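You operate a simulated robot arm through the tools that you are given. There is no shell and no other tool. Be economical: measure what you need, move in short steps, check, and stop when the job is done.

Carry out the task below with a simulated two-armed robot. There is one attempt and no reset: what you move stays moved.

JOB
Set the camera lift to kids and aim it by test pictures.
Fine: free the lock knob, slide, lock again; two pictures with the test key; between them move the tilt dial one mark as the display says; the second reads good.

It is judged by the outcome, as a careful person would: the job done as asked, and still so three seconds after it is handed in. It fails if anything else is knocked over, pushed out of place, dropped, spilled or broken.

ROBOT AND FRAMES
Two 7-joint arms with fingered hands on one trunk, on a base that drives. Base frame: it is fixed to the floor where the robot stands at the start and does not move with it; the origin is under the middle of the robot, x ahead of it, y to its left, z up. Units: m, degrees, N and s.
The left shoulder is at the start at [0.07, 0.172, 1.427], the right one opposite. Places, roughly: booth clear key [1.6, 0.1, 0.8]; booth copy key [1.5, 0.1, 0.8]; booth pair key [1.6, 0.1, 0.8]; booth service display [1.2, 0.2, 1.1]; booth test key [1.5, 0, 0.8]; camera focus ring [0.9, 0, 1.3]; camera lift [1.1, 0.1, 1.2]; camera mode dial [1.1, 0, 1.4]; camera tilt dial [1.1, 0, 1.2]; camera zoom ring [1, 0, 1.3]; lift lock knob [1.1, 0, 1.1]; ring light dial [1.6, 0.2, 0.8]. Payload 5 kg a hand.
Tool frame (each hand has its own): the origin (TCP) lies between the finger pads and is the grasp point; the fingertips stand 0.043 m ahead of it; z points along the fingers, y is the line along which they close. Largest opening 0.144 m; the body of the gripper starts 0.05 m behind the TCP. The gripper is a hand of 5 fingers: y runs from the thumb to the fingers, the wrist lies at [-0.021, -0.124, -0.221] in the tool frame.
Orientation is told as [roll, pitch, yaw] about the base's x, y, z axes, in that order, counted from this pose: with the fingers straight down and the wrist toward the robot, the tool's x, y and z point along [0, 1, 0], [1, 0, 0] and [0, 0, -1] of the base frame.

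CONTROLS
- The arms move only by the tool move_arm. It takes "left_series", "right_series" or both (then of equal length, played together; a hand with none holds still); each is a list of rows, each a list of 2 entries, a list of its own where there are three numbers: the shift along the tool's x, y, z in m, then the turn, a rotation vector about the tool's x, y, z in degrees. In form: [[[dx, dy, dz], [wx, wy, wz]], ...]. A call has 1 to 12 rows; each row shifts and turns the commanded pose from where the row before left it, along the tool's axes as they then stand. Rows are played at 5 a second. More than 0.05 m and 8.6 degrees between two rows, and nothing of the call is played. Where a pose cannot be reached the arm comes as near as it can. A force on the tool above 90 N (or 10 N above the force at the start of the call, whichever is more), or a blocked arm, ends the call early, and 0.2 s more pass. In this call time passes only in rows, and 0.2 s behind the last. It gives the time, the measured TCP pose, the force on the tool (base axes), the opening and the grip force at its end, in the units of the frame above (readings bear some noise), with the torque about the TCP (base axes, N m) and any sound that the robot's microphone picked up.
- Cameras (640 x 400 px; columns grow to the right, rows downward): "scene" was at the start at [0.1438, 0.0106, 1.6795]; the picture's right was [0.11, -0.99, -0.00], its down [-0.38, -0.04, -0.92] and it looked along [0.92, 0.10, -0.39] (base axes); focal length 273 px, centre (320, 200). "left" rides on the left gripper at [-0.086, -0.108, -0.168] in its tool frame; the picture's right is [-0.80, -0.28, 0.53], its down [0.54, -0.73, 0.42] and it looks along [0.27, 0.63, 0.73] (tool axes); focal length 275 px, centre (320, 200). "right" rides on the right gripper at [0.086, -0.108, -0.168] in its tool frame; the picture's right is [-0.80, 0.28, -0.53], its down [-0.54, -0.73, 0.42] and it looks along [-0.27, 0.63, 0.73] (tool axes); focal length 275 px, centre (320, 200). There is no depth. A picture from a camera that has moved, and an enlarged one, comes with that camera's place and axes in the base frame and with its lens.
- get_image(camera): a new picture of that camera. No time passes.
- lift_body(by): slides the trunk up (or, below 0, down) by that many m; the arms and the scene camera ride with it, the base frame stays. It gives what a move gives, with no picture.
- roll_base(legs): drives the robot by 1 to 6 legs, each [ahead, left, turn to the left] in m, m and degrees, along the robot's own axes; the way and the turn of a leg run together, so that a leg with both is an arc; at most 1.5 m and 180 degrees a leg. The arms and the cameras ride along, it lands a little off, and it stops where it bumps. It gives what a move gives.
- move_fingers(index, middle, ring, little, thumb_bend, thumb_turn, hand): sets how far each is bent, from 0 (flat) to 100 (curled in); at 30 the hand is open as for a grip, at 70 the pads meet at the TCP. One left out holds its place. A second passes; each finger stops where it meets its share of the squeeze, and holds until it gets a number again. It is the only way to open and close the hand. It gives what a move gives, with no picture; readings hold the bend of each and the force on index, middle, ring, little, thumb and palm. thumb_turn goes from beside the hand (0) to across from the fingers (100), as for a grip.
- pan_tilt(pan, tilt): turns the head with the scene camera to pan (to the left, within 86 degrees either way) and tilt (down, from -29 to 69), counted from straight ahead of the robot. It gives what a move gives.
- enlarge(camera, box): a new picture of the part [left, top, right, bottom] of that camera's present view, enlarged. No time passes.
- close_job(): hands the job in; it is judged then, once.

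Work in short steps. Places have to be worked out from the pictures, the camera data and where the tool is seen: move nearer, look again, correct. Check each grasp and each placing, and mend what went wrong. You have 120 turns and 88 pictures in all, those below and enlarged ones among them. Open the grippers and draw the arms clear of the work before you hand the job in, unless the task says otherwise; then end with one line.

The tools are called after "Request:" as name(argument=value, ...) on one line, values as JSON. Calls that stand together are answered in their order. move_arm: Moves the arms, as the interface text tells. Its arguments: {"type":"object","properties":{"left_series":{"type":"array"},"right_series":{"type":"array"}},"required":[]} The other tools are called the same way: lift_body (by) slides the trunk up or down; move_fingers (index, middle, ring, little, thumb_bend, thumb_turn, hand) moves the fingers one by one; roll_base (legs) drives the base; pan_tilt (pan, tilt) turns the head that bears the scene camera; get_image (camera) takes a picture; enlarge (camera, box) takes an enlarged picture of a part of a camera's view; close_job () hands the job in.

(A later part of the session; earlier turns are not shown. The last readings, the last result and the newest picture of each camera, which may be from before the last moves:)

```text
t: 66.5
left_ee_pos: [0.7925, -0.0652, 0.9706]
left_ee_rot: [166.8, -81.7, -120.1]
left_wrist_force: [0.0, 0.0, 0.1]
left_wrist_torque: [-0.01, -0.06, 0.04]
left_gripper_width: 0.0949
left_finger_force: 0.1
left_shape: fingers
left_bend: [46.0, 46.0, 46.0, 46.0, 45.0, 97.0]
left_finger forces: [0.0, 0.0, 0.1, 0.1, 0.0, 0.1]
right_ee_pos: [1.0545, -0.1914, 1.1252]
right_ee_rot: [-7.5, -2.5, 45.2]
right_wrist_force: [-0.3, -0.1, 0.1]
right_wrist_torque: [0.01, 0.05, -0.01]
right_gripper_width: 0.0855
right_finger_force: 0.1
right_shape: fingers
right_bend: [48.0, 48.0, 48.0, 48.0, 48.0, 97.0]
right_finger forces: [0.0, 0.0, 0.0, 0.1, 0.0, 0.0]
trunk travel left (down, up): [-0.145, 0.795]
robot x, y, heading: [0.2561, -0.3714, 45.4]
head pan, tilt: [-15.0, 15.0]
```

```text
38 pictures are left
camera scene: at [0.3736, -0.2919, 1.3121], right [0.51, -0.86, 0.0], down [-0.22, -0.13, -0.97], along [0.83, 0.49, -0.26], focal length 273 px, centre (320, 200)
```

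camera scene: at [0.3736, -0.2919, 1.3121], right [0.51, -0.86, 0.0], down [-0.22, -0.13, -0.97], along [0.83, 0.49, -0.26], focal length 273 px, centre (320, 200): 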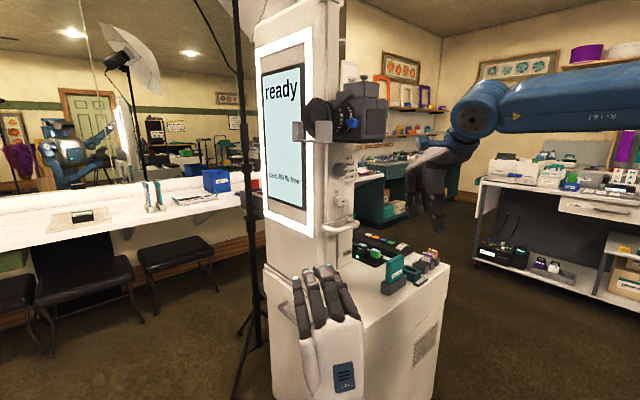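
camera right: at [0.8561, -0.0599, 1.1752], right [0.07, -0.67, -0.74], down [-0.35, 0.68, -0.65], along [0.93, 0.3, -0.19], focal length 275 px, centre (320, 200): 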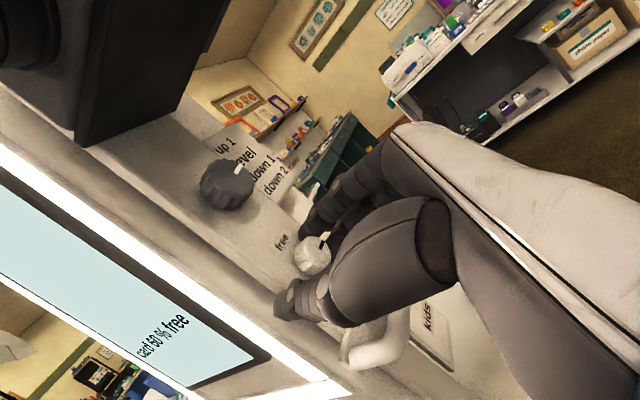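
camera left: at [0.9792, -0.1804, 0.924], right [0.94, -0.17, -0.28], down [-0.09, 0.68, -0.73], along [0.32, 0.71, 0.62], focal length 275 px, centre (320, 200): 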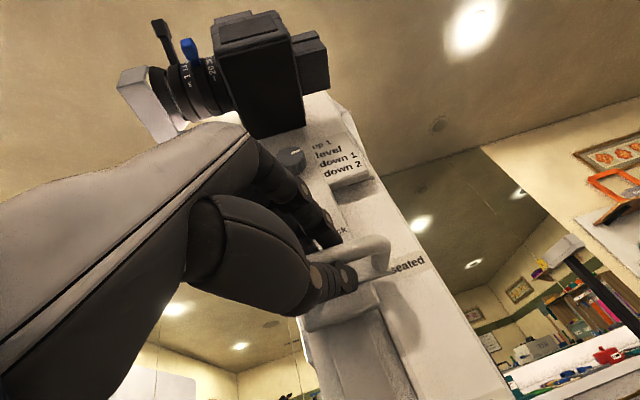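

Now I pitch it up to palm-down, pointing forward.

Request:
move_arm(right_series=[[[0, 0, 0], [-8, 0, 0]], [[0, 0, 0], [-8, 0, 0]], [[0, 0, 0], [-8, 0, 0]], [[0, 0, 0], [-8, 0, 0]], [[0, 0, 0], [-8, 0, 0]], [[0, 0, 0], [-8, 0, 0]], [[0, 0, 0], [-8, 0, 0]], [[0, 0, 0], [-8, 0, 0]], [[0, 0, 0], [-8, 0, 0]], [[0, 0, 0], [-8, 0, 0]], [[0, 0, 0], [-8, 0, 0]]])

Request:
get_image(camera="scene")

```text
t: 68.9
left_ee_pos: [0.7925, -0.064, 0.9706]
left_ee_rot: [166.7, -81.8, -120.0]
left_wrist_force: [0.1, -0.7, 0.7]
left_wrist_torque: [-0.04, 0.01, 0.04]
left_gripper_width: 0.0948
left_finger_force: 0.0
left_shape: fingers
left_bend: [46.0, 46.0, 46.0, 46.0, 45.0, 97.0]
left_finger forces: [0.1, 0.1, 0.1, 0.0, 0.0, 0.1]
right_ee_pos: [1.0547, -0.1943, 1.1331]
right_ee_rot: [-93.2, -80.0, 137.3]
right_wrist_force: [0.7, -3.0, -1.3]
right_wrist_torque: [0.17, -0.05, 0.15]
right_gripper_width: 0.0857
right_finger_force: 0.0
right_shape: fingers
right_bend: [48.0, 48.0, 48.0, 48.0, 48.0, 98.0]
right_finger forces: [0.0, 0.0, 0.0, 0.0, 0.0, 0.0]
trunk travel left (down, up): [-0.145, 0.795]
robot x, y, heading: [0.2557, -0.3744, 45.5]
head pan, tilt: [-15.0, 15.0]
```

```text
37 pictures are left
camera scene: at [0.3738, -0.2918, 1.312], right [0.51, -0.86, 0.0], down [-0.22, -0.13, -0.97], along [0.83, 0.49, -0.26], focal length 273 px, centre (320, 200)
```

scene: 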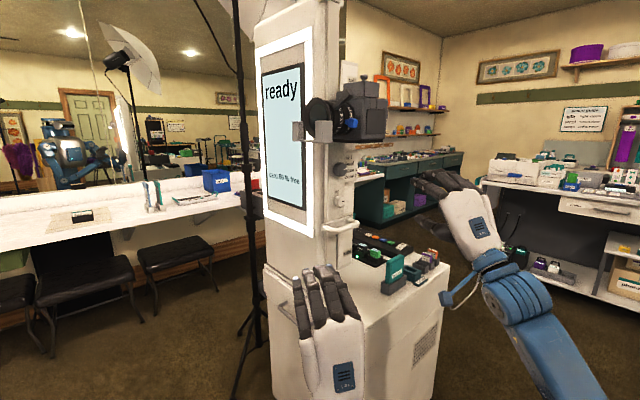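

Natural elbow-low branch now. I supinate the hand (clockwise) and yaw it toward the booth side.

Request:
move_arm(right_series=[[[0, 0, 0], [0, 0, 8.4]], [[0, 0, 0], [0, 0, 8.4]], [[0, 0, 0], [0, 0, 8.4]], [[0, 0, 0], [0, 0, 8.4]], [[0, 0, 0], [0, 0, 8.4]], [[0, 0, 0], [0, 0, 8.4]], [[0, 0, 0], [0, 0, 8.4]], [[0, 0, 0], [0, 0, 8.4]], [[0, 0, 0], [0, 0, 8.4]], [[0, 0, 0], [0, 0, 8.4]], [[0, 0, 0], [8, 0, 0]], [[0, 0, 0], [8, 0, 0]]])

Request:
get_image(camera="scene")

```text
t: 70.2
left_ee_pos: [0.7869, -0.0521, 0.9766]
left_ee_rot: [171.8, -81.4, -123.7]
left_wrist_force: [0.2, 1.7, 1.4]
left_wrist_torque: [-0.02, 0.01, 0.01]
left_gripper_width: 0.0947
left_finger_force: 0.1
left_shape: fingers
left_bend: [46.0, 46.0, 46.0, 46.0, 45.0, 98.0]
left_finger forces: [0.1, 0.0, 0.1, 0.0, 0.1, 0.0]
right_ee_pos: [1.0636, -0.2081, 1.1165]
right_ee_rot: [90.5, -53.8, -45.9]
right_wrist_force: [0.0, -0.8, -0.4]
right_wrist_torque: [0.03, -0.01, 0.03]
right_gripper_width: 0.0858
right_finger_force: 0.0
right_shape: fingers
right_bend: [48.0, 48.0, 48.0, 48.0, 48.0, 98.0]
right_finger forces: [0.1, 0.1, 0.0, 0.0, 0.0, 0.0]
right hand out of reach, approached as far as the arm can: row 5, 6
trunk travel left (down, up): [-0.145, 0.795]
robot x, y, heading: [0.2545, -0.3741, 45.3]
head pan, tilt: [-15.0, 15.0]
stopped in row 6 (left hand): the force on the tool passed its limit at 156 N (the readings are from after the stop); the commanded pose is now the measured one
```

```text
36 pictures are left
camera scene: at [0.373, -0.2915, 1.3121], right [0.51, -0.86, 0.0], down [-0.22, -0.13, -0.97], along [0.83, 0.49, -0.26], focal length 273 px, centre (320, 200)
```

scene: 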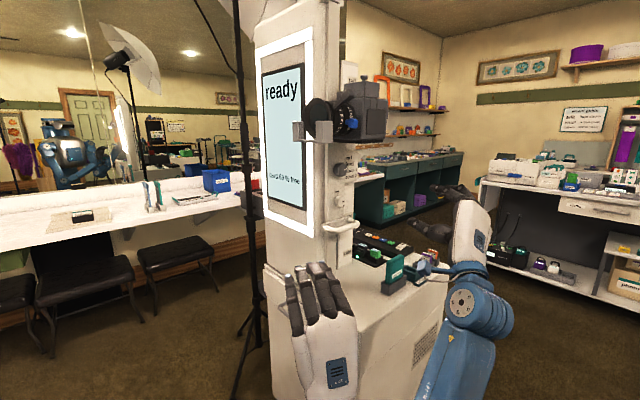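

The right forearm touched the left hand. I move the left hand well aside to the left and then continue the supination.

Request:
move_arm(left_series=[[[0.045, 0, -0.01], [0, 0, 0]], [[0.045, 0, -0.01], [0, 0, 0]], [[0.045, 0, 0], [0, 0, 0]], [[0.045, 0, 0], [0, 0, 0]], [[0.045, 0, 0], [0, 0, 0]], [[0.045, 0, 0], [0, 0, 0]]])

Request:
move_arm(right_series=[[[0, 0, 0], [0, 0, 8.4]], [[0, 0, 0], [0, 0, 8.4]], [[0, 0, 0], [0, 0, 8.4]], [[0, 0, 0], [0, 0, 8.4]], [[0, 0, 0], [0, 0, 8.4]], [[0, 0, 0], [8, 0, 0]], [[0, 0, 0], [8, 0, 0]]])

Request:
get_image(camera="scene")

```text
t: 71.6
left_ee_pos: [0.5693, 0.1135, 0.9803]
left_ee_rot: [172.0, -81.3, -124.1]
left_wrist_force: [-0.3, 0.2, -0.3]
left_wrist_torque: [0.03, -0.01, -0.03]
left_gripper_width: 0.0947
left_finger_force: 0.0
left_shape: fingers
left_bend: [46.0, 46.0, 46.0, 46.0, 45.0, 98.0]
left_finger forces: [0.0, 0.1, 0.0, 0.0, 0.0, 0.1]
right_ee_pos: [1.0626, -0.2074, 1.1175]
right_ee_rot: [90.6, -53.9, -46.0]
right_wrist_force: [-0.7, -0.2, -0.8]
right_wrist_torque: [-0.02, 0.01, -0.03]
right_gripper_width: 0.0857
right_finger_force: 0.0
right_shape: fingers
right_bend: [48.0, 48.0, 48.0, 48.0, 48.0, 98.0]
right_finger forces: [0.0, 0.0, 0.0, 0.1, 0.0, 0.0]
trunk travel left (down, up): [-0.145, 0.795]
robot x, y, heading: [0.2541, -0.3722, 45.3]
head pan, tilt: [-15.0, 15.0]
```

```text
t: 73.2
left_ee_pos: [0.571, 0.1112, 0.9808]
left_ee_rot: [171.2, -81.4, -123.2]
left_wrist_force: [1.4, -0.1, -0.2]
left_wrist_torque: [-0.01, 0.02, 0.06]
left_gripper_width: 0.0947
left_finger_force: 0.1
left_shape: fingers
left_bend: [46.0, 46.0, 46.0, 46.0, 45.0, 98.0]
left_finger forces: [0.0, 0.0, 0.0, 0.0, 0.0, 0.0]
right_ee_pos: [1.1398, -0.3292, 1.0202]
right_ee_rot: [86.9, -11.1, -29.0]
right_wrist_force: [-0.2, -0.2, 0.5]
right_wrist_torque: [-0.01, 0.0, 0.02]
right_gripper_width: 0.0857
right_finger_force: 0.0
right_shape: fingers
right_bend: [48.0, 48.0, 48.0, 48.0, 48.0, 98.0]
right_finger forces: [0.0, 0.0, 0.0, 0.0, 0.0, 0.0]
right hand out of reach, approached as far as the arm can: row 1, 2, 3, 4, 5
trunk travel left (down, up): [-0.145, 0.795]
robot x, y, heading: [0.2555, -0.3754, 45.7]
head pan, tilt: [-15.0, 15.0]
```

```text
35 pictures are left
camera scene: at [0.3742, -0.2934, 1.3122], right [0.51, -0.86, 0.0], down [-0.22, -0.13, -0.97], along [0.83, 0.49, -0.26], focal length 273 px, centre (320, 200)
```

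scene: 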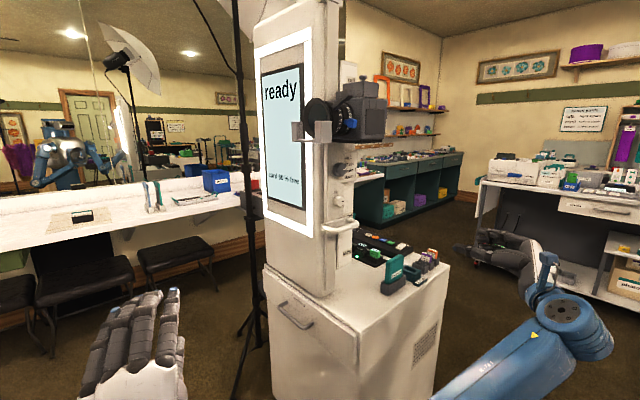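

The natural branch prefers palm-down-ish rolls, so I'll turn the knob with y going from ~50° to ~110° (fingers above, thumb below). I roll back and bring the hand in front of the knob.

Request:
move_arm(right_series=[[[0, 0, 0], [0, 0, -8.4]], [[0, 0, 0], [0, 0, -8.4]], [[0, 0, 0], [0, 0, -8.4]], [[0, 0, 0], [0, 0, -8.4]], [[0, 0, 0], [0, 0, -8.4]], [[0.0367, -0.011, 0.0223], [0, 0, 0]], [[0.0367, -0.011, 0.0223], [0, 0, 0]], [[0.0367, -0.011, 0.0223], [0, 0, 0]], [[0.0367, -0.011, 0.0223], [0, 0, 0]], [[0.0367, -0.011, 0.0223], [0, 0, 0]], [[0.0367, -0.011, 0.0223], [0, 0, 0]], [[0.0367, -0.011, 0.0223], [0, 0, 0]]])

Request:
get_image(camera="scene")

```text
t: 75.8
left_ee_pos: [0.5687, 0.113, 0.9814]
left_ee_rot: [172.2, -81.4, -124.1]
left_wrist_force: [0.0, 0.0, -0.4]
left_wrist_torque: [0.05, -0.01, -0.01]
left_gripper_width: 0.0949
left_finger_force: 0.1
left_shape: fingers
left_bend: [46.0, 46.0, 46.0, 46.0, 45.0, 98.0]
left_finger forces: [0.0, 0.0, 0.0, 0.0, 0.0, 0.0]
right_ee_pos: [1.0029, -0.0652, 1.1034]
right_ee_rot: [84.1, -54.6, -25.6]
right_wrist_force: [-1.3, 0.7, 0.4]
right_wrist_torque: [0.01, -0.02, -0.03]
right_gripper_width: 0.0861
right_finger_force: 0.1
right_shape: fingers
right_bend: [48.0, 48.0, 48.0, 48.0, 48.0, 97.0]
right_finger forces: [0.0, 0.0, 0.0, 0.0, 0.0, 0.0]
trunk travel left (down, up): [-0.145, 0.795]
robot x, y, heading: [0.2542, -0.3724, 45.2]
head pan, tilt: [-15.0, 15.0]
```

```text
34 pictures are left
camera scene: at [0.3717, -0.2904, 1.3121], right [0.51, -0.86, 0.0], down [-0.22, -0.13, -0.97], along [0.83, 0.49, -0.26], focal length 273 px, centre (320, 200)
```

scene: 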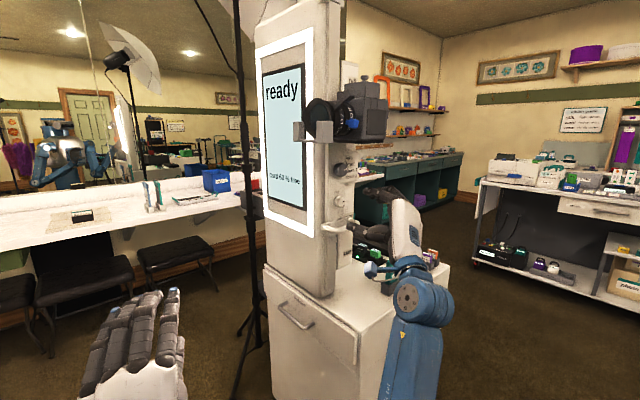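

Reached cleanly. Knob is 0.131 m ahead along tool z, 6 mm in +x; a good pinch depth was 0.036 m short of it. I advance 0.092 m.

Request:
move_arm(right_series=[[[0.006, 0.002, 0.02], [0, 0, 0]], [[0, 0, 0.025], [0, 0, 0]], [[0, 0, 0.025], [0, 0, 0]], [[0, 0, 0.022], [0, 0, 0]]])

Request:
get_image(camera="right")

```text
t: 76.8
left_ee_pos: [0.5702, 0.1124, 0.9816]
left_ee_rot: [171.7, -81.4, -123.7]
left_wrist_force: [-0.3, -0.2, 0.0]
left_wrist_torque: [-0.01, 0.02, -0.02]
left_gripper_width: 0.0946
left_finger_force: 0.0
left_shape: fingers
left_bend: [46.0, 46.0, 46.0, 46.0, 45.0, 98.0]
left_finger forces: [0.0, 0.1, 0.0, 0.0, 0.0, 0.0]
right_ee_pos: [1.049, 0.011, 1.1022]
right_ee_rot: [85.9, -53.2, -26.0]
right_wrist_force: [-0.8, -3.2, 0.6]
right_wrist_torque: [-0.16, 0.09, 0.17]
right_gripper_width: 0.0866
right_finger_force: 1.9
right_shape: fingers
right_bend: [48.0, 48.0, 48.0, 48.0, 48.0, 98.0]
right_finger forces: [0.1, 0.0, 0.1, 0.1, 3.7, 0.0]
right hand out of reach, approached as far as the arm can: row 3, 4
trunk travel left (down, up): [-0.145, 0.795]
robot x, y, heading: [0.2595, -0.3732, 45.5]
head pan, tilt: [-15.0, 15.0]
```

```text
33 pictures are left
camera right: at [0.8494, -0.0699, 1.0736], right [0.44, -0.87, -0.22], down [0.19, 0.33, -0.92], along [0.88, 0.36, 0.31], focal length 275 px, centre (320, 200)
```

right: 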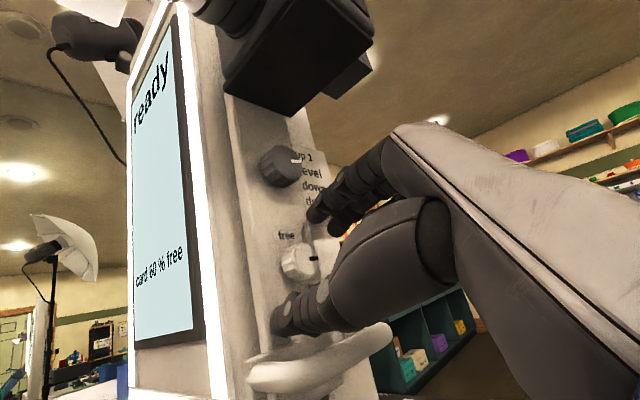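

The knob is between thumb and fingers. I pinch and turn CCW.

Request:
move_fingers(hand="right", index=70, middle=70, ring=70, little=60, thumb_bend=66)

Request:
move_arm(right_series=[[[0, 0, 0], [0, 0, -7]], [[0, 0, 0], [0, 0, -7]], [[0, 0, 0], [0, 0, -7]]])

Request:
get_image(camera="right")

```text
t: 77.8
left_ee_pos: [0.5689, 0.1142, 0.9809]
left_ee_rot: [171.9, -81.4, -123.7]
left_wrist_force: [-0.8, 0.1, 0.7]
left_wrist_torque: [-0.01, 0.02, -0.01]
left_gripper_width: 0.0949
left_finger_force: 0.2
left_shape: fingers
left_bend: [46.0, 46.0, 46.0, 46.0, 45.0, 98.0]
left_finger forces: [0.0, 0.1, 0.0, 0.1, 0.0, 0.0]
right_ee_pos: [1.0486, 0.0114, 1.1016]
right_ee_rot: [85.6, -53.5, -25.8]
right_wrist_force: [4.5, -0.5, 4.8]
right_wrist_torque: [0.19, -0.08, -0.11]
right_gripper_width: 0.0309
right_finger_force: 5.7
right_shape: fingers
right_bend: [63.0, 70.0, 70.0, 60.0, 64.0, 98.0]
right_finger forces: [8.8, 0.4, 0.1, 0.0, 2.9, 0.0]
trunk travel left (down, up): [-0.145, 0.795]
robot x, y, heading: [0.2552, -0.3765, 45.6]
head pan, tilt: [-15.0, 15.0]
```

```text
t: 78.6
left_ee_pos: [0.5693, 0.112, 0.9812]
left_ee_rot: [171.8, -81.4, -123.6]
left_wrist_force: [-0.4, -0.8, 0.4]
left_wrist_torque: [-0.04, -0.01, -0.02]
left_gripper_width: 0.0949
left_finger_force: 0.1
left_shape: fingers
left_bend: [46.0, 46.0, 46.0, 46.0, 45.0, 98.0]
left_finger forces: [0.0, 0.1, 0.1, 0.0, 0.0, 0.0]
right_ee_pos: [1.0499, 0.0101, 1.1016]
right_ee_rot: [79.3, -74.2, -19.8]
right_wrist_force: [4.4, -5.5, 7.4]
right_wrist_torque: [0.33, -0.09, -0.25]
right_gripper_width: 0.031
right_finger_force: 6.4
right_shape: fingers
right_bend: [63.0, 70.0, 70.0, 60.0, 64.0, 98.0]
right_finger forces: [10.7, 0.8, 0.0, 0.0, 1.9, 0.0]
trunk travel left (down, up): [-0.145, 0.795]
robot x, y, heading: [0.2556, -0.3749, 45.7]
head pan, tilt: [-15.0, 15.0]
```

```text
32 pictures are left
camera right: at [0.8663, -0.081, 1.0278], right [0.47, -0.88, 0.09], down [0.48, 0.17, -0.86], along [0.75, 0.45, 0.5], focal length 275 px, centre (320, 200)
```

right: 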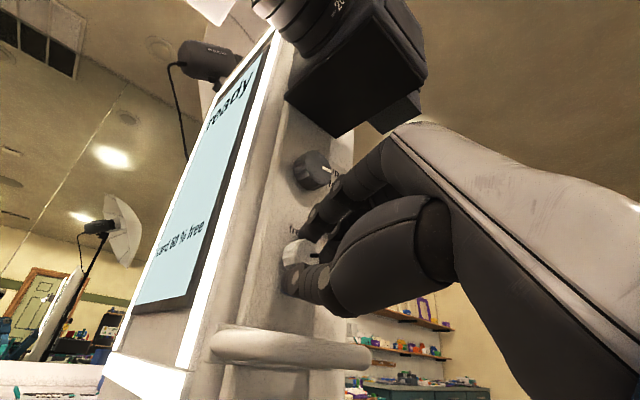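

The hand turned 21°. I check whether the knob turned too.

Request:
enlarge(camera="right", box=[260, 140, 380, 300])

```text
2.50 times, centred on (320, 220) of right
camera zoom: at [0.8663, -0.081, 1.0278], right [0.47, -0.88, 0.09], down [0.48, 0.17, -0.86], along [0.75, 0.45, 0.5], focal length 688 px, centre (320, 150)
```

zoom: 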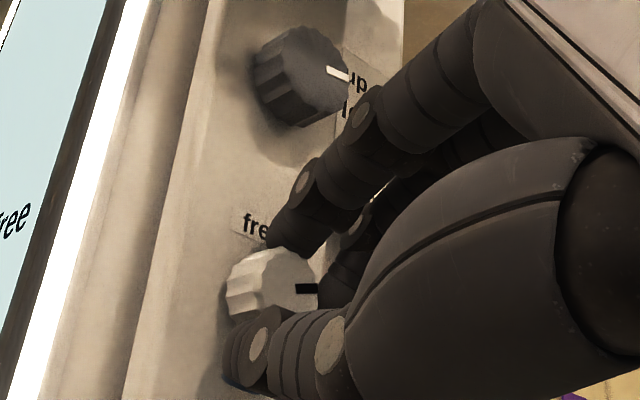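

The lock pointer has moved ~20° CCW relative to before, so it follows. I shift slightly left for a better hold and keep turning.

Request:
move_arm(right_series=[[[0, 0, 0], [0, 0, -7]], [[0, 0, 0], [0, 0, -7]], [[0, 0, 0], [0, 0, -7]], [[0, 0, 0], [0, 0, -7]], [[0, 0, 0], [0, 0, -7]]])

Request:
get_image(camera="right")

```text
t: 79.8
left_ee_pos: [0.5691, 0.1144, 0.9813]
left_ee_rot: [171.9, -81.4, -123.9]
left_wrist_force: [0.7, 0.1, 0.1]
left_wrist_torque: [0.0, -0.02, -0.01]
left_gripper_width: 0.0948
left_finger_force: 0.0
left_shape: fingers
left_bend: [46.0, 46.0, 46.0, 46.0, 45.0, 98.0]
left_finger forces: [0.0, 0.0, 0.0, 0.0, 0.0, 0.0]
right_ee_pos: [1.0466, 0.0108, 1.101]
right_ee_rot: [-81.3, -70.3, 142.0]
right_wrist_force: [-0.1, -3.0, 5.6]
right_wrist_torque: [0.32, -0.11, 0.0]
right_gripper_width: 0.0306
right_finger_force: 6.6
right_shape: fingers
right_bend: [64.0, 70.0, 70.0, 60.0, 63.0, 97.0]
right_finger forces: [8.6, 0.5, 0.1, 0.0, 4.0, 0.1]
trunk travel left (down, up): [-0.145, 0.795]
robot x, y, heading: [0.2575, -0.3753, 45.3]
head pan, tilt: [-15.0, 15.0]
```

```text
30 pictures are left
camera right: at [0.9222, -0.1163, 0.978], right [0.32, -0.77, 0.56], down [0.85, -0.03, -0.52], along [0.42, 0.64, 0.64], focal length 275 px, centre (320, 200)
```

right: 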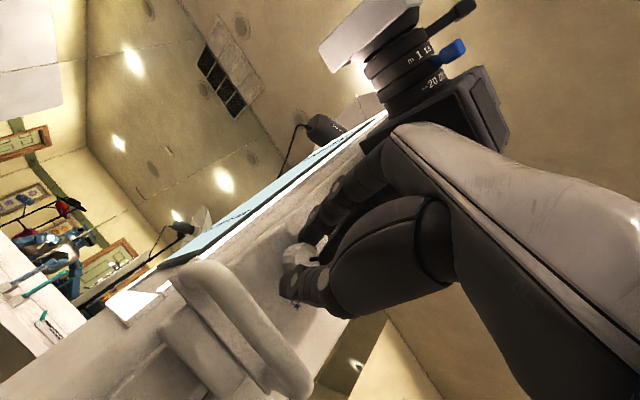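

Turned ~56° so far with the grip holding. I continue another ~35°.

Request:
move_arm(right_series=[[[0, 0, 0], [0, 0, -7]], [[0, 0, 0], [0, 0, -7]], [[0, 0, 0], [0, 0, -7]], [[0, 0, 0], [0, 0, -7]], [[0, 0, 0], [0, 0, -7]]])

Request:
enlarge(camera="scene", box=[300, 130, 400, 270])

```text
t: 81.0
left_ee_pos: [0.5682, 0.1126, 0.9809]
left_ee_rot: [172.3, -81.4, -124.1]
left_wrist_force: [0.0, -0.3, -0.2]
left_wrist_torque: [0.01, -0.01, -0.02]
left_gripper_width: 0.0944
left_finger_force: 0.0
left_shape: fingers
left_bend: [46.0, 46.0, 46.0, 46.0, 45.0, 98.0]
left_finger forces: [0.1, 0.0, 0.0, 0.0, 0.0, 0.0]
right_ee_pos: [1.0464, 0.0111, 1.1019]
right_ee_rot: [-86.5, -35.4, 148.3]
right_wrist_force: [-9.4, -3.0, 3.9]
right_wrist_torque: [0.27, 0.0, 0.37]
right_gripper_width: 0.0311
right_finger_force: 8.1
right_shape: fingers
right_bend: [64.0, 70.0, 70.0, 60.0, 63.0, 97.0]
right_finger forces: [12.9, 0.0, 0.1, 0.1, 2.8, 0.0]
trunk travel left (down, up): [-0.145, 0.795]
robot x, y, heading: [0.2573, -0.3783, 45.3]
head pan, tilt: [-15.0, 15.0]
```

```text
2.86 times, centred on (350, 200) of scene
camera zoom: at [0.3707, -0.2919, 1.3123], right [0.51, -0.86, 0.0], down [-0.22, -0.13, -0.97], along [0.83, 0.49, -0.26], focal length 781 px, centre (234, 200)
```

zoom: 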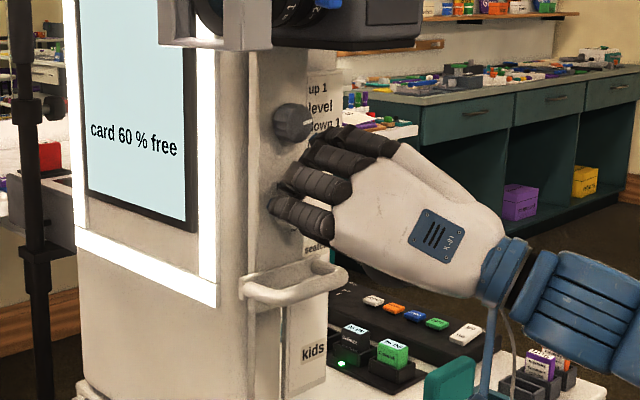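

Turned ~91° and force is building, likely at "free". The carriage hasn't moved. I loosen the pinch slightly, keeping the knob caged, to see the pointer.

Request:
move_fingers(hand="right", index=54, middle=54, ring=54, little=54, thumb_bend=56)

Request:
enlarge(camera="right", box=[200, 140, 440, 320])

```text
t: 82.0
left_ee_pos: [0.5702, 0.1116, 0.9806]
left_ee_rot: [171.5, -81.3, -123.5]
left_wrist_force: [-0.4, -0.6, -0.5]
left_wrist_torque: [-0.01, 0.06, 0.02]
left_gripper_width: 0.0945
left_finger_force: 0.0
left_shape: fingers
left_bend: [46.0, 46.0, 46.0, 46.0, 45.0, 98.0]
left_finger forces: [0.1, 0.0, 0.1, 0.0, 0.0, 0.2]
right_ee_pos: [1.0487, 0.0079, 1.1023]
right_ee_rot: [-86.5, -35.5, 148.1]
right_wrist_force: [-6.3, -22.4, -4.9]
right_wrist_torque: [-0.13, -0.04, 0.38]
right_gripper_width: 0.0481
right_finger_force: 11.7
right_shape: fingers
right_bend: [61.0, 55.0, 54.0, 54.0, 56.0, 97.0]
right_finger forces: [21.2, 3.4, 0.0, 0.1, 0.0, 0.1]
trunk travel left (down, up): [-0.145, 0.795]
robot x, y, heading: [0.2553, -0.3766, 45.4]
head pan, tilt: [-15.0, 15.0]
```

```text
2.22 times, centred on (320, 230) of right
camera zoom: at [0.9952, -0.1596, 0.9761], right [-0.04, -0.54, 0.84], down [1.0, -0.08, 0.0], along [0.07, 0.84, 0.55], focal length 612 px, centre (320, 133)
```

zoom: 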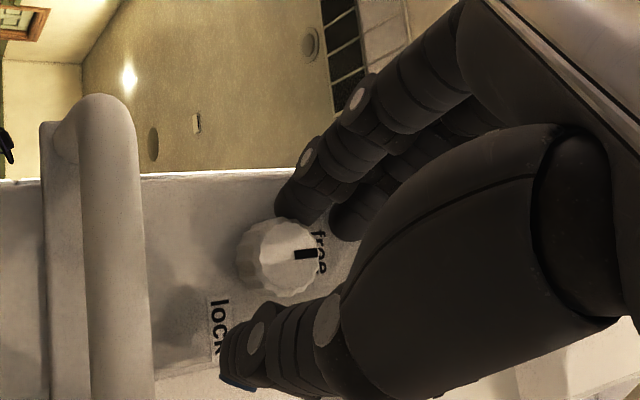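

The pointer is at "free" and the carriage hasn't dropped. I retreat a bit and check it stays.

Request:
move_arm(right_series=[[[0, 0, -0.012], [0, 0, 0]], [[0, 0, 0], [0, 0, 0]], [[0, 0, 0], [0, 0, 0]]])

Request:
enlarge(camera="scene", box=[300, 130, 400, 270])

```text
t: 82.8
left_ee_pos: [0.5692, 0.1127, 0.9806]
left_ee_rot: [171.8, -81.5, -123.6]
left_wrist_force: [0.4, 0.8, -0.1]
left_wrist_torque: [0.01, -0.01, 0.01]
left_gripper_width: 0.0946
left_finger_force: 0.0
left_shape: fingers
left_bend: [46.0, 46.0, 46.0, 46.0, 45.0, 98.0]
left_finger forces: [0.0, 0.0, 0.1, 0.1, 0.1, 0.0]
right_ee_pos: [1.0423, 0.0013, 1.1006]
right_ee_rot: [-86.4, -35.5, 148.0]
right_wrist_force: [-0.2, 0.0, 0.0]
right_wrist_torque: [-0.01, 0.02, 0.0]
right_gripper_width: 0.06
right_finger_force: 0.0
right_shape: fingers
right_bend: [54.0, 54.0, 54.0, 54.0, 56.0, 97.0]
right_finger forces: [0.0, 0.0, 0.1, 0.0, 0.0, 0.0]
trunk travel left (down, up): [-0.145, 0.795]
robot x, y, heading: [0.2577, -0.3773, 45.4]
head pan, tilt: [-15.0, 15.0]
```

```text
2.86 times, centred on (350, 200) of scene
camera zoom: at [0.3726, -0.2914, 1.3122], right [0.51, -0.86, 0.0], down [-0.22, -0.13, -0.97], along [0.83, 0.49, -0.26], focal length 781 px, centre (234, 200)
```

zoom: 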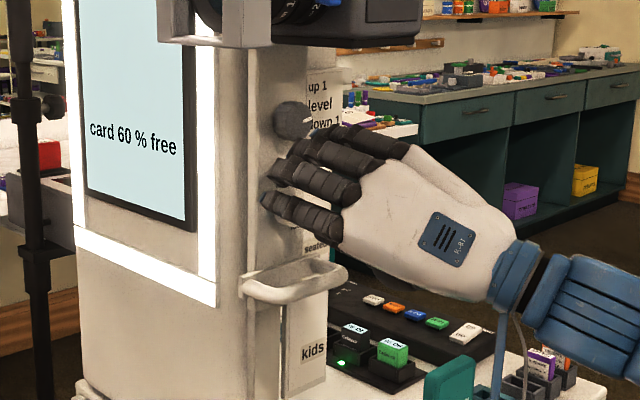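

The lift stays put by its own friction with no contact. So I'll lower it with the right hand on the handle: retreat, roll to palm-down.

Request:
move_arm(right_series=[[[0, 0, -0.04], [0, 0, 0]], [[0, 0, -0.04], [0, 0, 0]], [[0, 0, -0.04], [0, 0, 0]], [[0, 0, 0], [0, 0, 8.4]], [[0, 0, 0], [0, 0, 8.4]], [[0, 0, 0], [0, 0, 8.4]], [[0, 0, 0], [0, 0, 8.4]], [[0, 0, 0], [0, 0, 8.4]], [[0, 0, 0], [0, 0, 8.4]]])

Request:
move_fingers(hand="right", index=47, middle=47, ring=47, little=47, thumb_bend=46)

```text
t: 84.8
left_ee_pos: [0.57, 0.1134, 0.9805]
left_ee_rot: [172.0, -81.6, -123.9]
left_wrist_force: [0.4, -0.4, -0.3]
left_wrist_torque: [-0.01, -0.02, -0.04]
left_gripper_width: 0.0948
left_finger_force: 0.0
left_shape: fingers
left_bend: [46.0, 46.0, 46.0, 46.0, 45.0, 98.0]
left_finger forces: [0.0, 0.0, 0.0, 0.0, 0.0, 0.0]
right_ee_pos: [0.9834, -0.1039, 1.107]
right_ee_rot: [-53.0, -85.0, 113.3]
right_wrist_force: [0.4, 0.1, 0.0]
right_wrist_torque: [-0.02, -0.04, -0.03]
right_gripper_width: 0.0605
right_finger_force: 0.0
right_shape: fingers
right_bend: [54.0, 54.0, 54.0, 54.0, 56.0, 97.0]
right_finger forces: [0.0, 0.0, 0.0, 0.0, 0.0, 0.1]
trunk travel left (down, up): [-0.145, 0.795]
robot x, y, heading: [0.2585, -0.375, 45.1]
head pan, tilt: [-15.0, 15.0]
```

```text
t: 85.8
left_ee_pos: [0.5694, 0.1129, 0.9803]
left_ee_rot: [171.8, -81.4, -123.7]
left_wrist_force: [0.9, 0.3, -0.1]
left_wrist_torque: [0.05, -0.02, -0.01]
left_gripper_width: 0.0946
left_finger_force: 0.0
left_shape: fingers
left_bend: [46.0, 46.0, 46.0, 46.0, 45.0, 98.0]
left_finger forces: [0.1, 0.1, 0.0, 0.0, 0.0, 0.0]
right_ee_pos: [0.983, -0.102, 1.1073]
right_ee_rot: [-53.7, -85.0, 113.9]
right_wrist_force: [-0.6, -0.1, -0.5]
right_wrist_torque: [0.04, -0.02, 0.01]
right_gripper_width: 0.0906
right_finger_force: 0.0
right_shape: fingers
right_bend: [47.0, 47.0, 47.0, 47.0, 46.0, 97.0]
right_finger forces: [0.0, 0.0, 0.0, 0.0, 0.1, 0.1]
trunk travel left (down, up): [-0.145, 0.795]
robot x, y, heading: [0.256, -0.3718, 45.6]
head pan, tilt: [-15.0, 15.0]
```

I align the right hand with the handle bar and advance most of the way.

Request:
move_arm(right_series=[[[0.01, -0.032, 0], [0, 0, 0]], [[0.01, -0.032, 0], [0, 0, 0]], [[0, 0, 0.04], [0, 0, 0]], [[0, 0, 0.04], [0, 0, 0]], [[0, 0, 0.03], [0, 0, 0]]])

Request:
enlarge(camera="right", box=[200, 150, 500, 350])

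```text
t: 87.0
left_ee_pos: [0.5698, 0.1136, 0.98]
left_ee_rot: [172.0, -81.5, -123.9]
left_wrist_force: [0.5, 0.2, 0.2]
left_wrist_torque: [0.02, -0.01, -0.04]
left_gripper_width: 0.0946
left_finger_force: 0.1
left_shape: fingers
left_bend: [46.0, 46.0, 46.0, 46.0, 45.0, 98.0]
left_finger forces: [0.1, 0.0, 0.0, 0.0, 0.1, 0.0]
right_ee_pos: [1.0243, -0.0028, 1.0348]
right_ee_rot: [-53.6, -84.9, 113.8]
right_wrist_force: [0.3, 0.6, 0.6]
right_wrist_torque: [-0.01, -0.02, -0.01]
right_gripper_width: 0.091
right_finger_force: 0.0
right_shape: fingers
right_bend: [47.0, 47.0, 47.0, 47.0, 46.0, 97.0]
right_finger forces: [0.0, 0.1, 0.1, 0.1, 0.0, 0.1]
trunk travel left (down, up): [-0.145, 0.795]
robot x, y, heading: [0.2566, -0.3785, 45.6]
head pan, tilt: [-15.0, 15.0]
```

```text
2.00 times, centred on (350, 250) of right
camera zoom: at [0.8702, -0.1131, 0.9299], right [0.41, -0.83, 0.37], down [0.71, 0.04, -0.71], along [0.57, 0.55, 0.6], focal length 551 px, centre (260, 100)
```

zoom: 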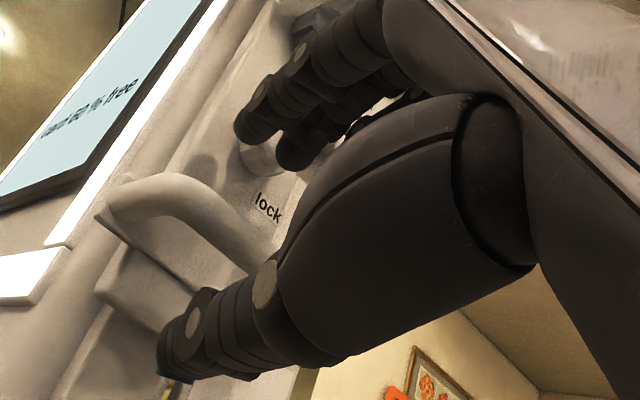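

The bar is between the fingers and thumb. I close on it.

Request:
move_fingers(hand="right", index=69, middle=69, ring=69, little=69, thumb_bend=67)

Request:
move_arm(right_series=[[[0, -0.015, 0], [0, 0, 0]], [[0, -0.015, 0], [0, 0, 0]]])

Request:
enlarge(camera="scene", box=[290, 120, 400, 280])

```text
t: 88.0
left_ee_pos: [0.5699, 0.1126, 0.9799]
left_ee_rot: [171.7, -81.5, -123.5]
left_wrist_force: [0.0, 0.1, 0.1]
left_wrist_torque: [0.03, 0.0, -0.01]
left_gripper_width: 0.0946
left_finger_force: 0.1
left_shape: fingers
left_bend: [46.0, 46.0, 46.0, 46.0, 45.0, 98.0]
left_finger forces: [0.0, 0.1, 0.0, 0.0, 0.1, 0.0]
right_ee_pos: [1.0251, -0.0023, 1.0356]
right_ee_rot: [-53.3, -85.0, 113.4]
right_wrist_force: [0.9, -0.1, -4.9]
right_wrist_torque: [-0.08, 0.04, -0.03]
right_gripper_width: 0.0212
right_finger_force: 2.4
right_shape: fingers
right_bend: [69.0, 69.0, 69.0, 69.0, 64.0, 98.0]
right_finger forces: [0.1, 0.1, 0.0, 0.0, 4.6, 0.0]
trunk travel left (down, up): [-0.145, 0.795]
robot x, y, heading: [0.2568, -0.3777, 45.4]
head pan, tilt: [-15.0, 15.0]
```

```text
t: 88.6
left_ee_pos: [0.571, 0.1136, 0.9802]
left_ee_rot: [171.8, -81.5, -123.8]
left_wrist_force: [0.3, 0.0, -0.8]
left_wrist_torque: [0.01, 0.0, -0.01]
left_gripper_width: 0.0945
left_finger_force: 0.0
left_shape: fingers
left_bend: [46.0, 46.0, 46.0, 46.0, 45.0, 98.0]
left_finger forces: [0.1, 0.1, 0.1, 0.1, 0.1, 0.0]
right_ee_pos: [1.0252, -0.0044, 1.0035]
right_ee_rot: [-51.3, -84.9, 111.5]
right_wrist_force: [-1.6, 0.0, -3.0]
right_wrist_torque: [-0.04, 0.05, 0.07]
right_gripper_width: 0.0185
right_finger_force: 2.1
right_shape: fingers
right_bend: [68.0, 69.0, 69.0, 69.0, 65.0, 97.0]
right_finger forces: [0.3, 0.3, 0.0, 0.0, 2.9, 0.0]
trunk travel left (down, up): [-0.145, 0.795]
robot x, y, heading: [0.2526, -0.3719, 45.2]
head pan, tilt: [-15.0, 15.0]
```

```text
2.50 times, centred on (345, 200) of scene
camera zoom: at [0.3732, -0.2909, 1.3119], right [0.51, -0.86, 0.0], down [-0.22, -0.13, -0.97], along [0.83, 0.49, -0.26], focal length 684 px, centre (258, 200)
```

zoom: 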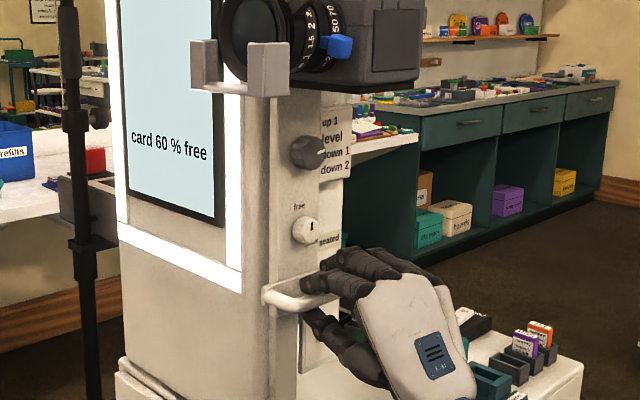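

The carriage slides down with the handle. I lower ~0.085 m more.

Request:
move_arm(right_series=[[[0, -0.017, 0], [0, 0, 0]], [[0, -0.017, 0], [0, 0, 0]], [[0, -0.017, 0], [0, 0, 0]], [[0, -0.017, 0], [0, 0, 0]], [[0, -0.017, 0], [0, 0, 0]]])

Request:
enlarge(camera="scene", box=[290, 150, 400, 310])

```text
t: 89.8
left_ee_pos: [0.5696, 0.1135, 0.9802]
left_ee_rot: [171.8, -81.3, -123.7]
left_wrist_force: [1.0, -0.1, 0.3]
left_wrist_torque: [0.02, -0.02, 0.03]
left_gripper_width: 0.0947
left_finger_force: 0.1
left_shape: fingers
left_bend: [46.0, 46.0, 46.0, 46.0, 45.0, 98.0]
left_finger forces: [0.1, 0.1, 0.1, 0.1, 0.0, 0.0]
right_ee_pos: [1.0287, -0.0127, 0.9196]
right_ee_rot: [-51.6, -85.0, 111.8]
right_wrist_force: [-2.4, -0.4, -1.5]
right_wrist_torque: [-0.01, 0.02, 0.11]
right_gripper_width: 0.0201
right_finger_force: 1.7
right_shape: fingers
right_bend: [67.0, 69.0, 69.0, 69.0, 66.0, 97.0]
right_finger forces: [1.5, 0.5, 0.0, 0.0, 3.2, 0.1]
trunk travel left (down, up): [-0.145, 0.795]
robot x, y, heading: [0.256, -0.3732, 45.4]
head pan, tilt: [-15.0, 15.0]
```

```text
2.50 times, centred on (345, 230) of scene
camera zoom: at [0.3728, -0.2914, 1.312], right [0.51, -0.86, 0.0], down [-0.22, -0.13, -0.97], along [0.83, 0.49, -0.26], focal length 684 px, centre (258, 125)
```

zoom: 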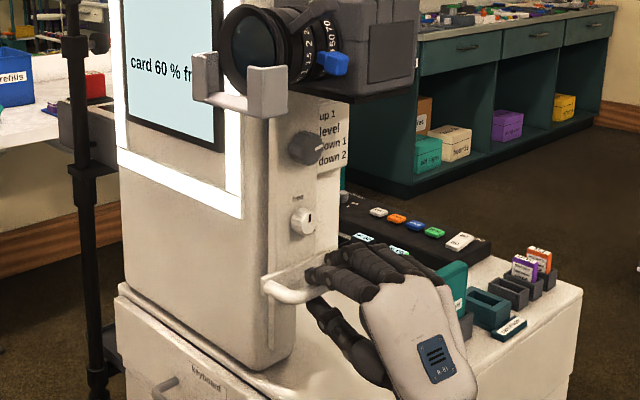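

Moved ~0.116 m; the marks are ~0.13 m apart. I lower 12 mm more, then open and withdraw to check against the "kids" mark.

Request:
move_arm(right_series=[[[0, -0.012, 0], [0, 0, 0]], [[0, 0, 0], [0, 0, 0]]])

Request:
move_fingers(hand="right", index=47, middle=47, ring=47, little=47, thumb_bend=46)

Request:
move_arm(right_series=[[[0, 0, -0.04], [0, 0, 0]], [[0, 0, -0.04], [0, 0, 0]], [[0, 0, -0.04], [0, 0, 0]], [[-0.045, 0, 0], [0, 0, 0]], [[-0.045, 0, 0], [0, 0, 0]]])

Request:
enlarge(camera="scene", box=[300, 200, 380, 280])

```text
t: 90.4
left_ee_pos: [0.5698, 0.1122, 0.9814]
left_ee_rot: [172.0, -81.4, -123.8]
left_wrist_force: [1.0, 0.2, -0.6]
left_wrist_torque: [-0.02, 0.03, 0.0]
left_gripper_width: 0.0948
left_finger_force: 0.0
left_shape: fingers
left_bend: [46.0, 46.0, 46.0, 46.0, 45.0, 98.0]
left_finger forces: [0.0, 0.0, 0.0, 0.1, 0.0, 0.0]
right_ee_pos: [1.0278, -0.0121, 0.91]
right_ee_rot: [-53.3, -84.9, 113.5]
right_wrist_force: [0.5, -0.1, 2.5]
right_wrist_torque: [0.04, -0.02, -0.02]
right_gripper_width: 0.0201
right_finger_force: 2.9
right_shape: fingers
right_bend: [67.0, 68.0, 69.0, 69.0, 66.0, 97.0]
right_finger forces: [2.5, 1.5, 0.0, 0.0, 1.9, 0.1]
trunk travel left (down, up): [-0.145, 0.795]
robot x, y, heading: [0.257, -0.3758, 45.6]
head pan, tilt: [-15.0, 15.0]
```

```text
t: 91.4
left_ee_pos: [0.5697, 0.112, 0.9798]
left_ee_rot: [171.9, -81.3, -123.7]
left_wrist_force: [0.2, 0.1, 0.3]
left_wrist_torque: [0.0, -0.03, 0.02]
left_gripper_width: 0.0946
left_finger_force: 0.1
left_shape: fingers
left_bend: [46.0, 46.0, 46.0, 46.0, 45.0, 98.0]
left_finger forces: [0.0, 0.0, 0.0, 0.1, 0.0, 0.1]
right_ee_pos: [1.0279, -0.0118, 0.9101]
right_ee_rot: [-53.8, -85.0, 114.0]
right_wrist_force: [1.0, -0.1, -0.4]
right_wrist_torque: [-0.02, -0.04, 0.01]
right_gripper_width: 0.0905
right_finger_force: 0.1
right_shape: fingers
right_bend: [47.0, 47.0, 47.0, 47.0, 46.0, 97.0]
right_finger forces: [0.0, 0.0, 0.0, 0.0, 0.1, 0.0]
trunk travel left (down, up): [-0.145, 0.795]
robot x, y, heading: [0.2523, -0.3756, 45.2]
head pan, tilt: [-15.0, 15.0]
```

```text
t: 92.6
left_ee_pos: [0.5701, 0.1129, 0.9808]
left_ee_rot: [171.8, -81.4, -123.6]
left_wrist_force: [0.2, -0.5, -0.1]
left_wrist_torque: [0.0, 0.05, -0.02]
left_gripper_width: 0.0947
left_finger_force: 0.0
left_shape: fingers
left_bend: [46.0, 46.0, 46.0, 46.0, 45.0, 98.0]
left_finger forces: [0.0, 0.0, 0.0, 0.0, 0.1, 0.0]
right_ee_pos: [1.0444, -0.1636, 0.9219]
right_ee_rot: [-53.5, -85.1, 113.7]
right_wrist_force: [0.7, -1.2, -0.9]
right_wrist_torque: [0.03, -0.01, 0.03]
right_gripper_width: 0.0906
right_finger_force: 0.1
right_shape: fingers
right_bend: [47.0, 47.0, 47.0, 47.0, 46.0, 98.0]
right_finger forces: [0.1, 0.1, 0.1, 0.1, 0.0, 0.1]
trunk travel left (down, up): [-0.145, 0.795]
robot x, y, heading: [0.2622, -0.3734, 45.4]
head pan, tilt: [-15.0, 15.0]
```

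```text
5.00 times, centred on (340, 240) of scene
camera zoom: at [0.3728, -0.292, 1.3122], right [0.51, -0.86, 0.0], down [-0.22, -0.13, -0.97], along [0.83, 0.49, -0.26], focal length 1367 px, centre (220, 0)
```

zoom: 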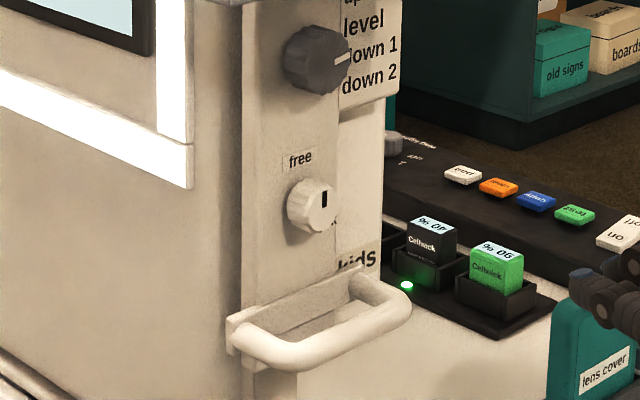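

The handle is now just under the "kids" mark. I zoom in to compare with how it sat at "seated".

Request:
enlarge(camera="scene", box=[320, 235, 370, 280])

```text
8.89 times, centred on (345, 258) of scene
camera zoom: at [0.3728, -0.292, 1.3122], right [0.51, -0.86, 0.0], down [-0.22, -0.13, -0.97], along [0.83, 0.49, -0.26], focal length 2431 px, centre (98, -311)
```

zoom: 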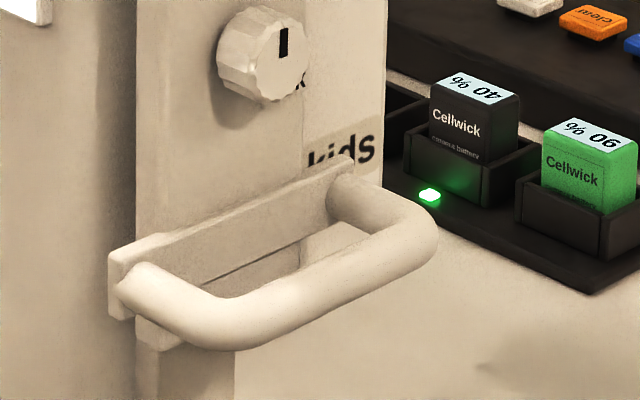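

Compared with the original, the carriage sits ~5 mm high of the same relation. I regrip and lower 5 mm.

Request:
move_arm(right_series=[[[0.045, 0, 0], [0, 0, 0]], [[0.045, -0.008, 0], [0, 0, 0]], [[0, 0, 0.04], [0, 0, 0]], [[0, 0, 0.04], [0, 0, 0]], [[0, 0, 0.04], [0, 0, 0]]])

Request:
move_fingers(hand="right", index=69, middle=69, ring=69, little=69, thumb_bend=67)

```text
t: 93.8
left_ee_pos: [0.57, 0.1136, 0.9788]
left_ee_rot: [171.7, -81.5, -123.7]
left_wrist_force: [0.1, 0.3, -0.9]
left_wrist_torque: [0.0, -0.03, -0.02]
left_gripper_width: 0.0949
left_finger_force: 0.0
left_shape: fingers
left_bend: [46.0, 46.0, 46.0, 46.0, 45.0, 98.0]
left_finger forces: [0.0, 0.1, 0.0, 0.0, 0.0, 0.0]
right_ee_pos: [1.0287, -0.0134, 0.9019]
right_ee_rot: [-53.5, -84.8, 113.9]
right_wrist_force: [0.2, -0.1, -0.3]
right_wrist_torque: [0.03, -0.04, 0.0]
right_gripper_width: 0.0911
right_finger_force: 0.2
right_shape: fingers
right_bend: [47.0, 47.0, 47.0, 47.0, 46.0, 97.0]
right_finger forces: [0.0, 0.1, 0.1, 0.0, 0.1, 0.1]
trunk travel left (down, up): [-0.145, 0.795]
robot x, y, heading: [0.2542, -0.3758, 45.5]
head pan, tilt: [-15.0, 15.0]
```

```text
t: 94.8
left_ee_pos: [0.5706, 0.1135, 0.9803]
left_ee_rot: [172.0, -81.3, -123.9]
left_wrist_force: [0.1, -0.5, 0.2]
left_wrist_torque: [-0.04, 0.02, 0.0]
left_gripper_width: 0.0948
left_finger_force: 0.2
left_shape: fingers
left_bend: [46.0, 46.0, 46.0, 46.0, 45.0, 98.0]
left_finger forces: [0.1, 0.0, 0.0, 0.0, 0.1, 0.0]
right_ee_pos: [1.0286, -0.014, 0.9012]
right_ee_rot: [-54.0, -85.0, 114.3]
right_wrist_force: [-0.6, 2.7, 4.0]
right_wrist_torque: [0.13, -0.04, 0.01]
right_gripper_width: 0.0208
right_finger_force: 2.5
right_shape: fingers
right_bend: [66.0, 68.0, 69.0, 69.0, 67.0, 97.0]
right_finger forces: [2.9, 1.6, 0.0, 0.1, 0.8, 0.1]
trunk travel left (down, up): [-0.145, 0.795]
robot x, y, heading: [0.2573, -0.3762, 45.5]
head pan, tilt: [-15.0, 15.0]
```

Closing at the lower height pressed the bar down a few mm. I release, withdraw and look again.

Request:
move_fingers(hand="right", index=47, middle=47, ring=47, little=47, thumb_bend=46)

Request:
move_arm(right_series=[[[0, 0.004, -0.04], [0, 0, 0]], [[0, 0.004, -0.04], [0, 0, 0]], [[0, 0, -0.04], [0, 0, 0]], [[-0.045, 0, 0], [0, 0, 0]], [[-0.045, 0, 0], [0, 0, 0]]])

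Request:
enlarge(camera="scene", box=[320, 235, 370, 280])

```text
t: 95.8
left_ee_pos: [0.5694, 0.1119, 0.9806]
left_ee_rot: [171.8, -81.5, -123.7]
left_wrist_force: [-0.2, -0.3, 0.2]
left_wrist_torque: [-0.03, -0.03, 0.02]
left_gripper_width: 0.0945
left_finger_force: 0.0
left_shape: fingers
left_bend: [46.0, 46.0, 46.0, 46.0, 45.0, 98.0]
left_finger forces: [0.0, 0.1, 0.0, 0.1, 0.0, 0.0]
right_ee_pos: [1.0285, -0.0149, 0.9015]
right_ee_rot: [-53.8, -85.0, 114.0]
right_wrist_force: [0.6, 0.3, 0.4]
right_wrist_torque: [0.02, 0.02, -0.02]
right_gripper_width: 0.0905
right_finger_force: 0.1
right_shape: fingers
right_bend: [47.0, 47.0, 47.0, 47.0, 46.0, 97.0]
right_finger forces: [0.0, 0.1, 0.0, 0.1, 0.1, 0.1]
trunk travel left (down, up): [-0.145, 0.795]
robot x, y, heading: [0.2576, -0.3735, 45.1]
head pan, tilt: [-15.0, 15.0]
```

```text
t: 97.0
left_ee_pos: [0.569, 0.1121, 0.9812]
left_ee_rot: [171.7, -81.3, -123.6]
left_wrist_force: [1.2, 0.6, 0.2]
left_wrist_torque: [-0.01, 0.01, -0.01]
left_gripper_width: 0.0946
left_finger_force: 0.1
left_shape: fingers
left_bend: [46.0, 46.0, 46.0, 46.0, 45.0, 98.0]
left_finger forces: [0.1, 0.1, 0.0, 0.0, 0.0, 0.1]
right_ee_pos: [1.0468, -0.1641, 0.9206]
right_ee_rot: [-53.7, -85.0, 114.0]
right_wrist_force: [-0.4, 0.3, -0.2]
right_wrist_torque: [0.05, -0.01, 0.03]
right_gripper_width: 0.0904
right_finger_force: 0.0
right_shape: fingers
right_bend: [47.0, 47.0, 47.0, 47.0, 46.0, 98.0]
right_finger forces: [0.0, 0.1, 0.1, 0.0, 0.0, 0.0]
trunk travel left (down, up): [-0.145, 0.795]
robot x, y, heading: [0.2548, -0.3758, 45.4]
head pan, tilt: [-15.0, 15.0]
```

```text
8.89 times, centred on (345, 258) of scene
camera zoom: at [0.3728, -0.292, 1.3122], right [0.51, -0.86, 0.0], down [-0.22, -0.13, -0.97], along [0.83, 0.49, -0.26], focal length 2431 px, centre (98, -311)
```

zoom: 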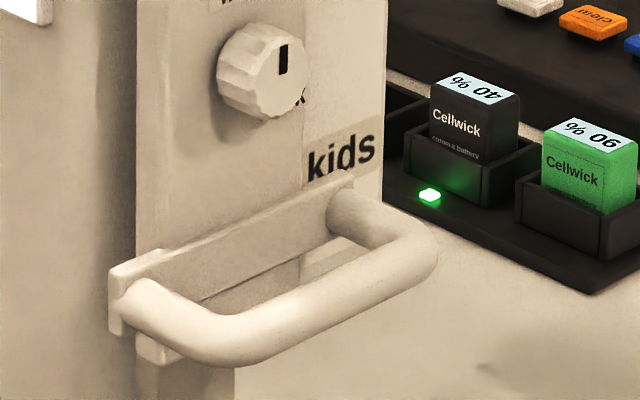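

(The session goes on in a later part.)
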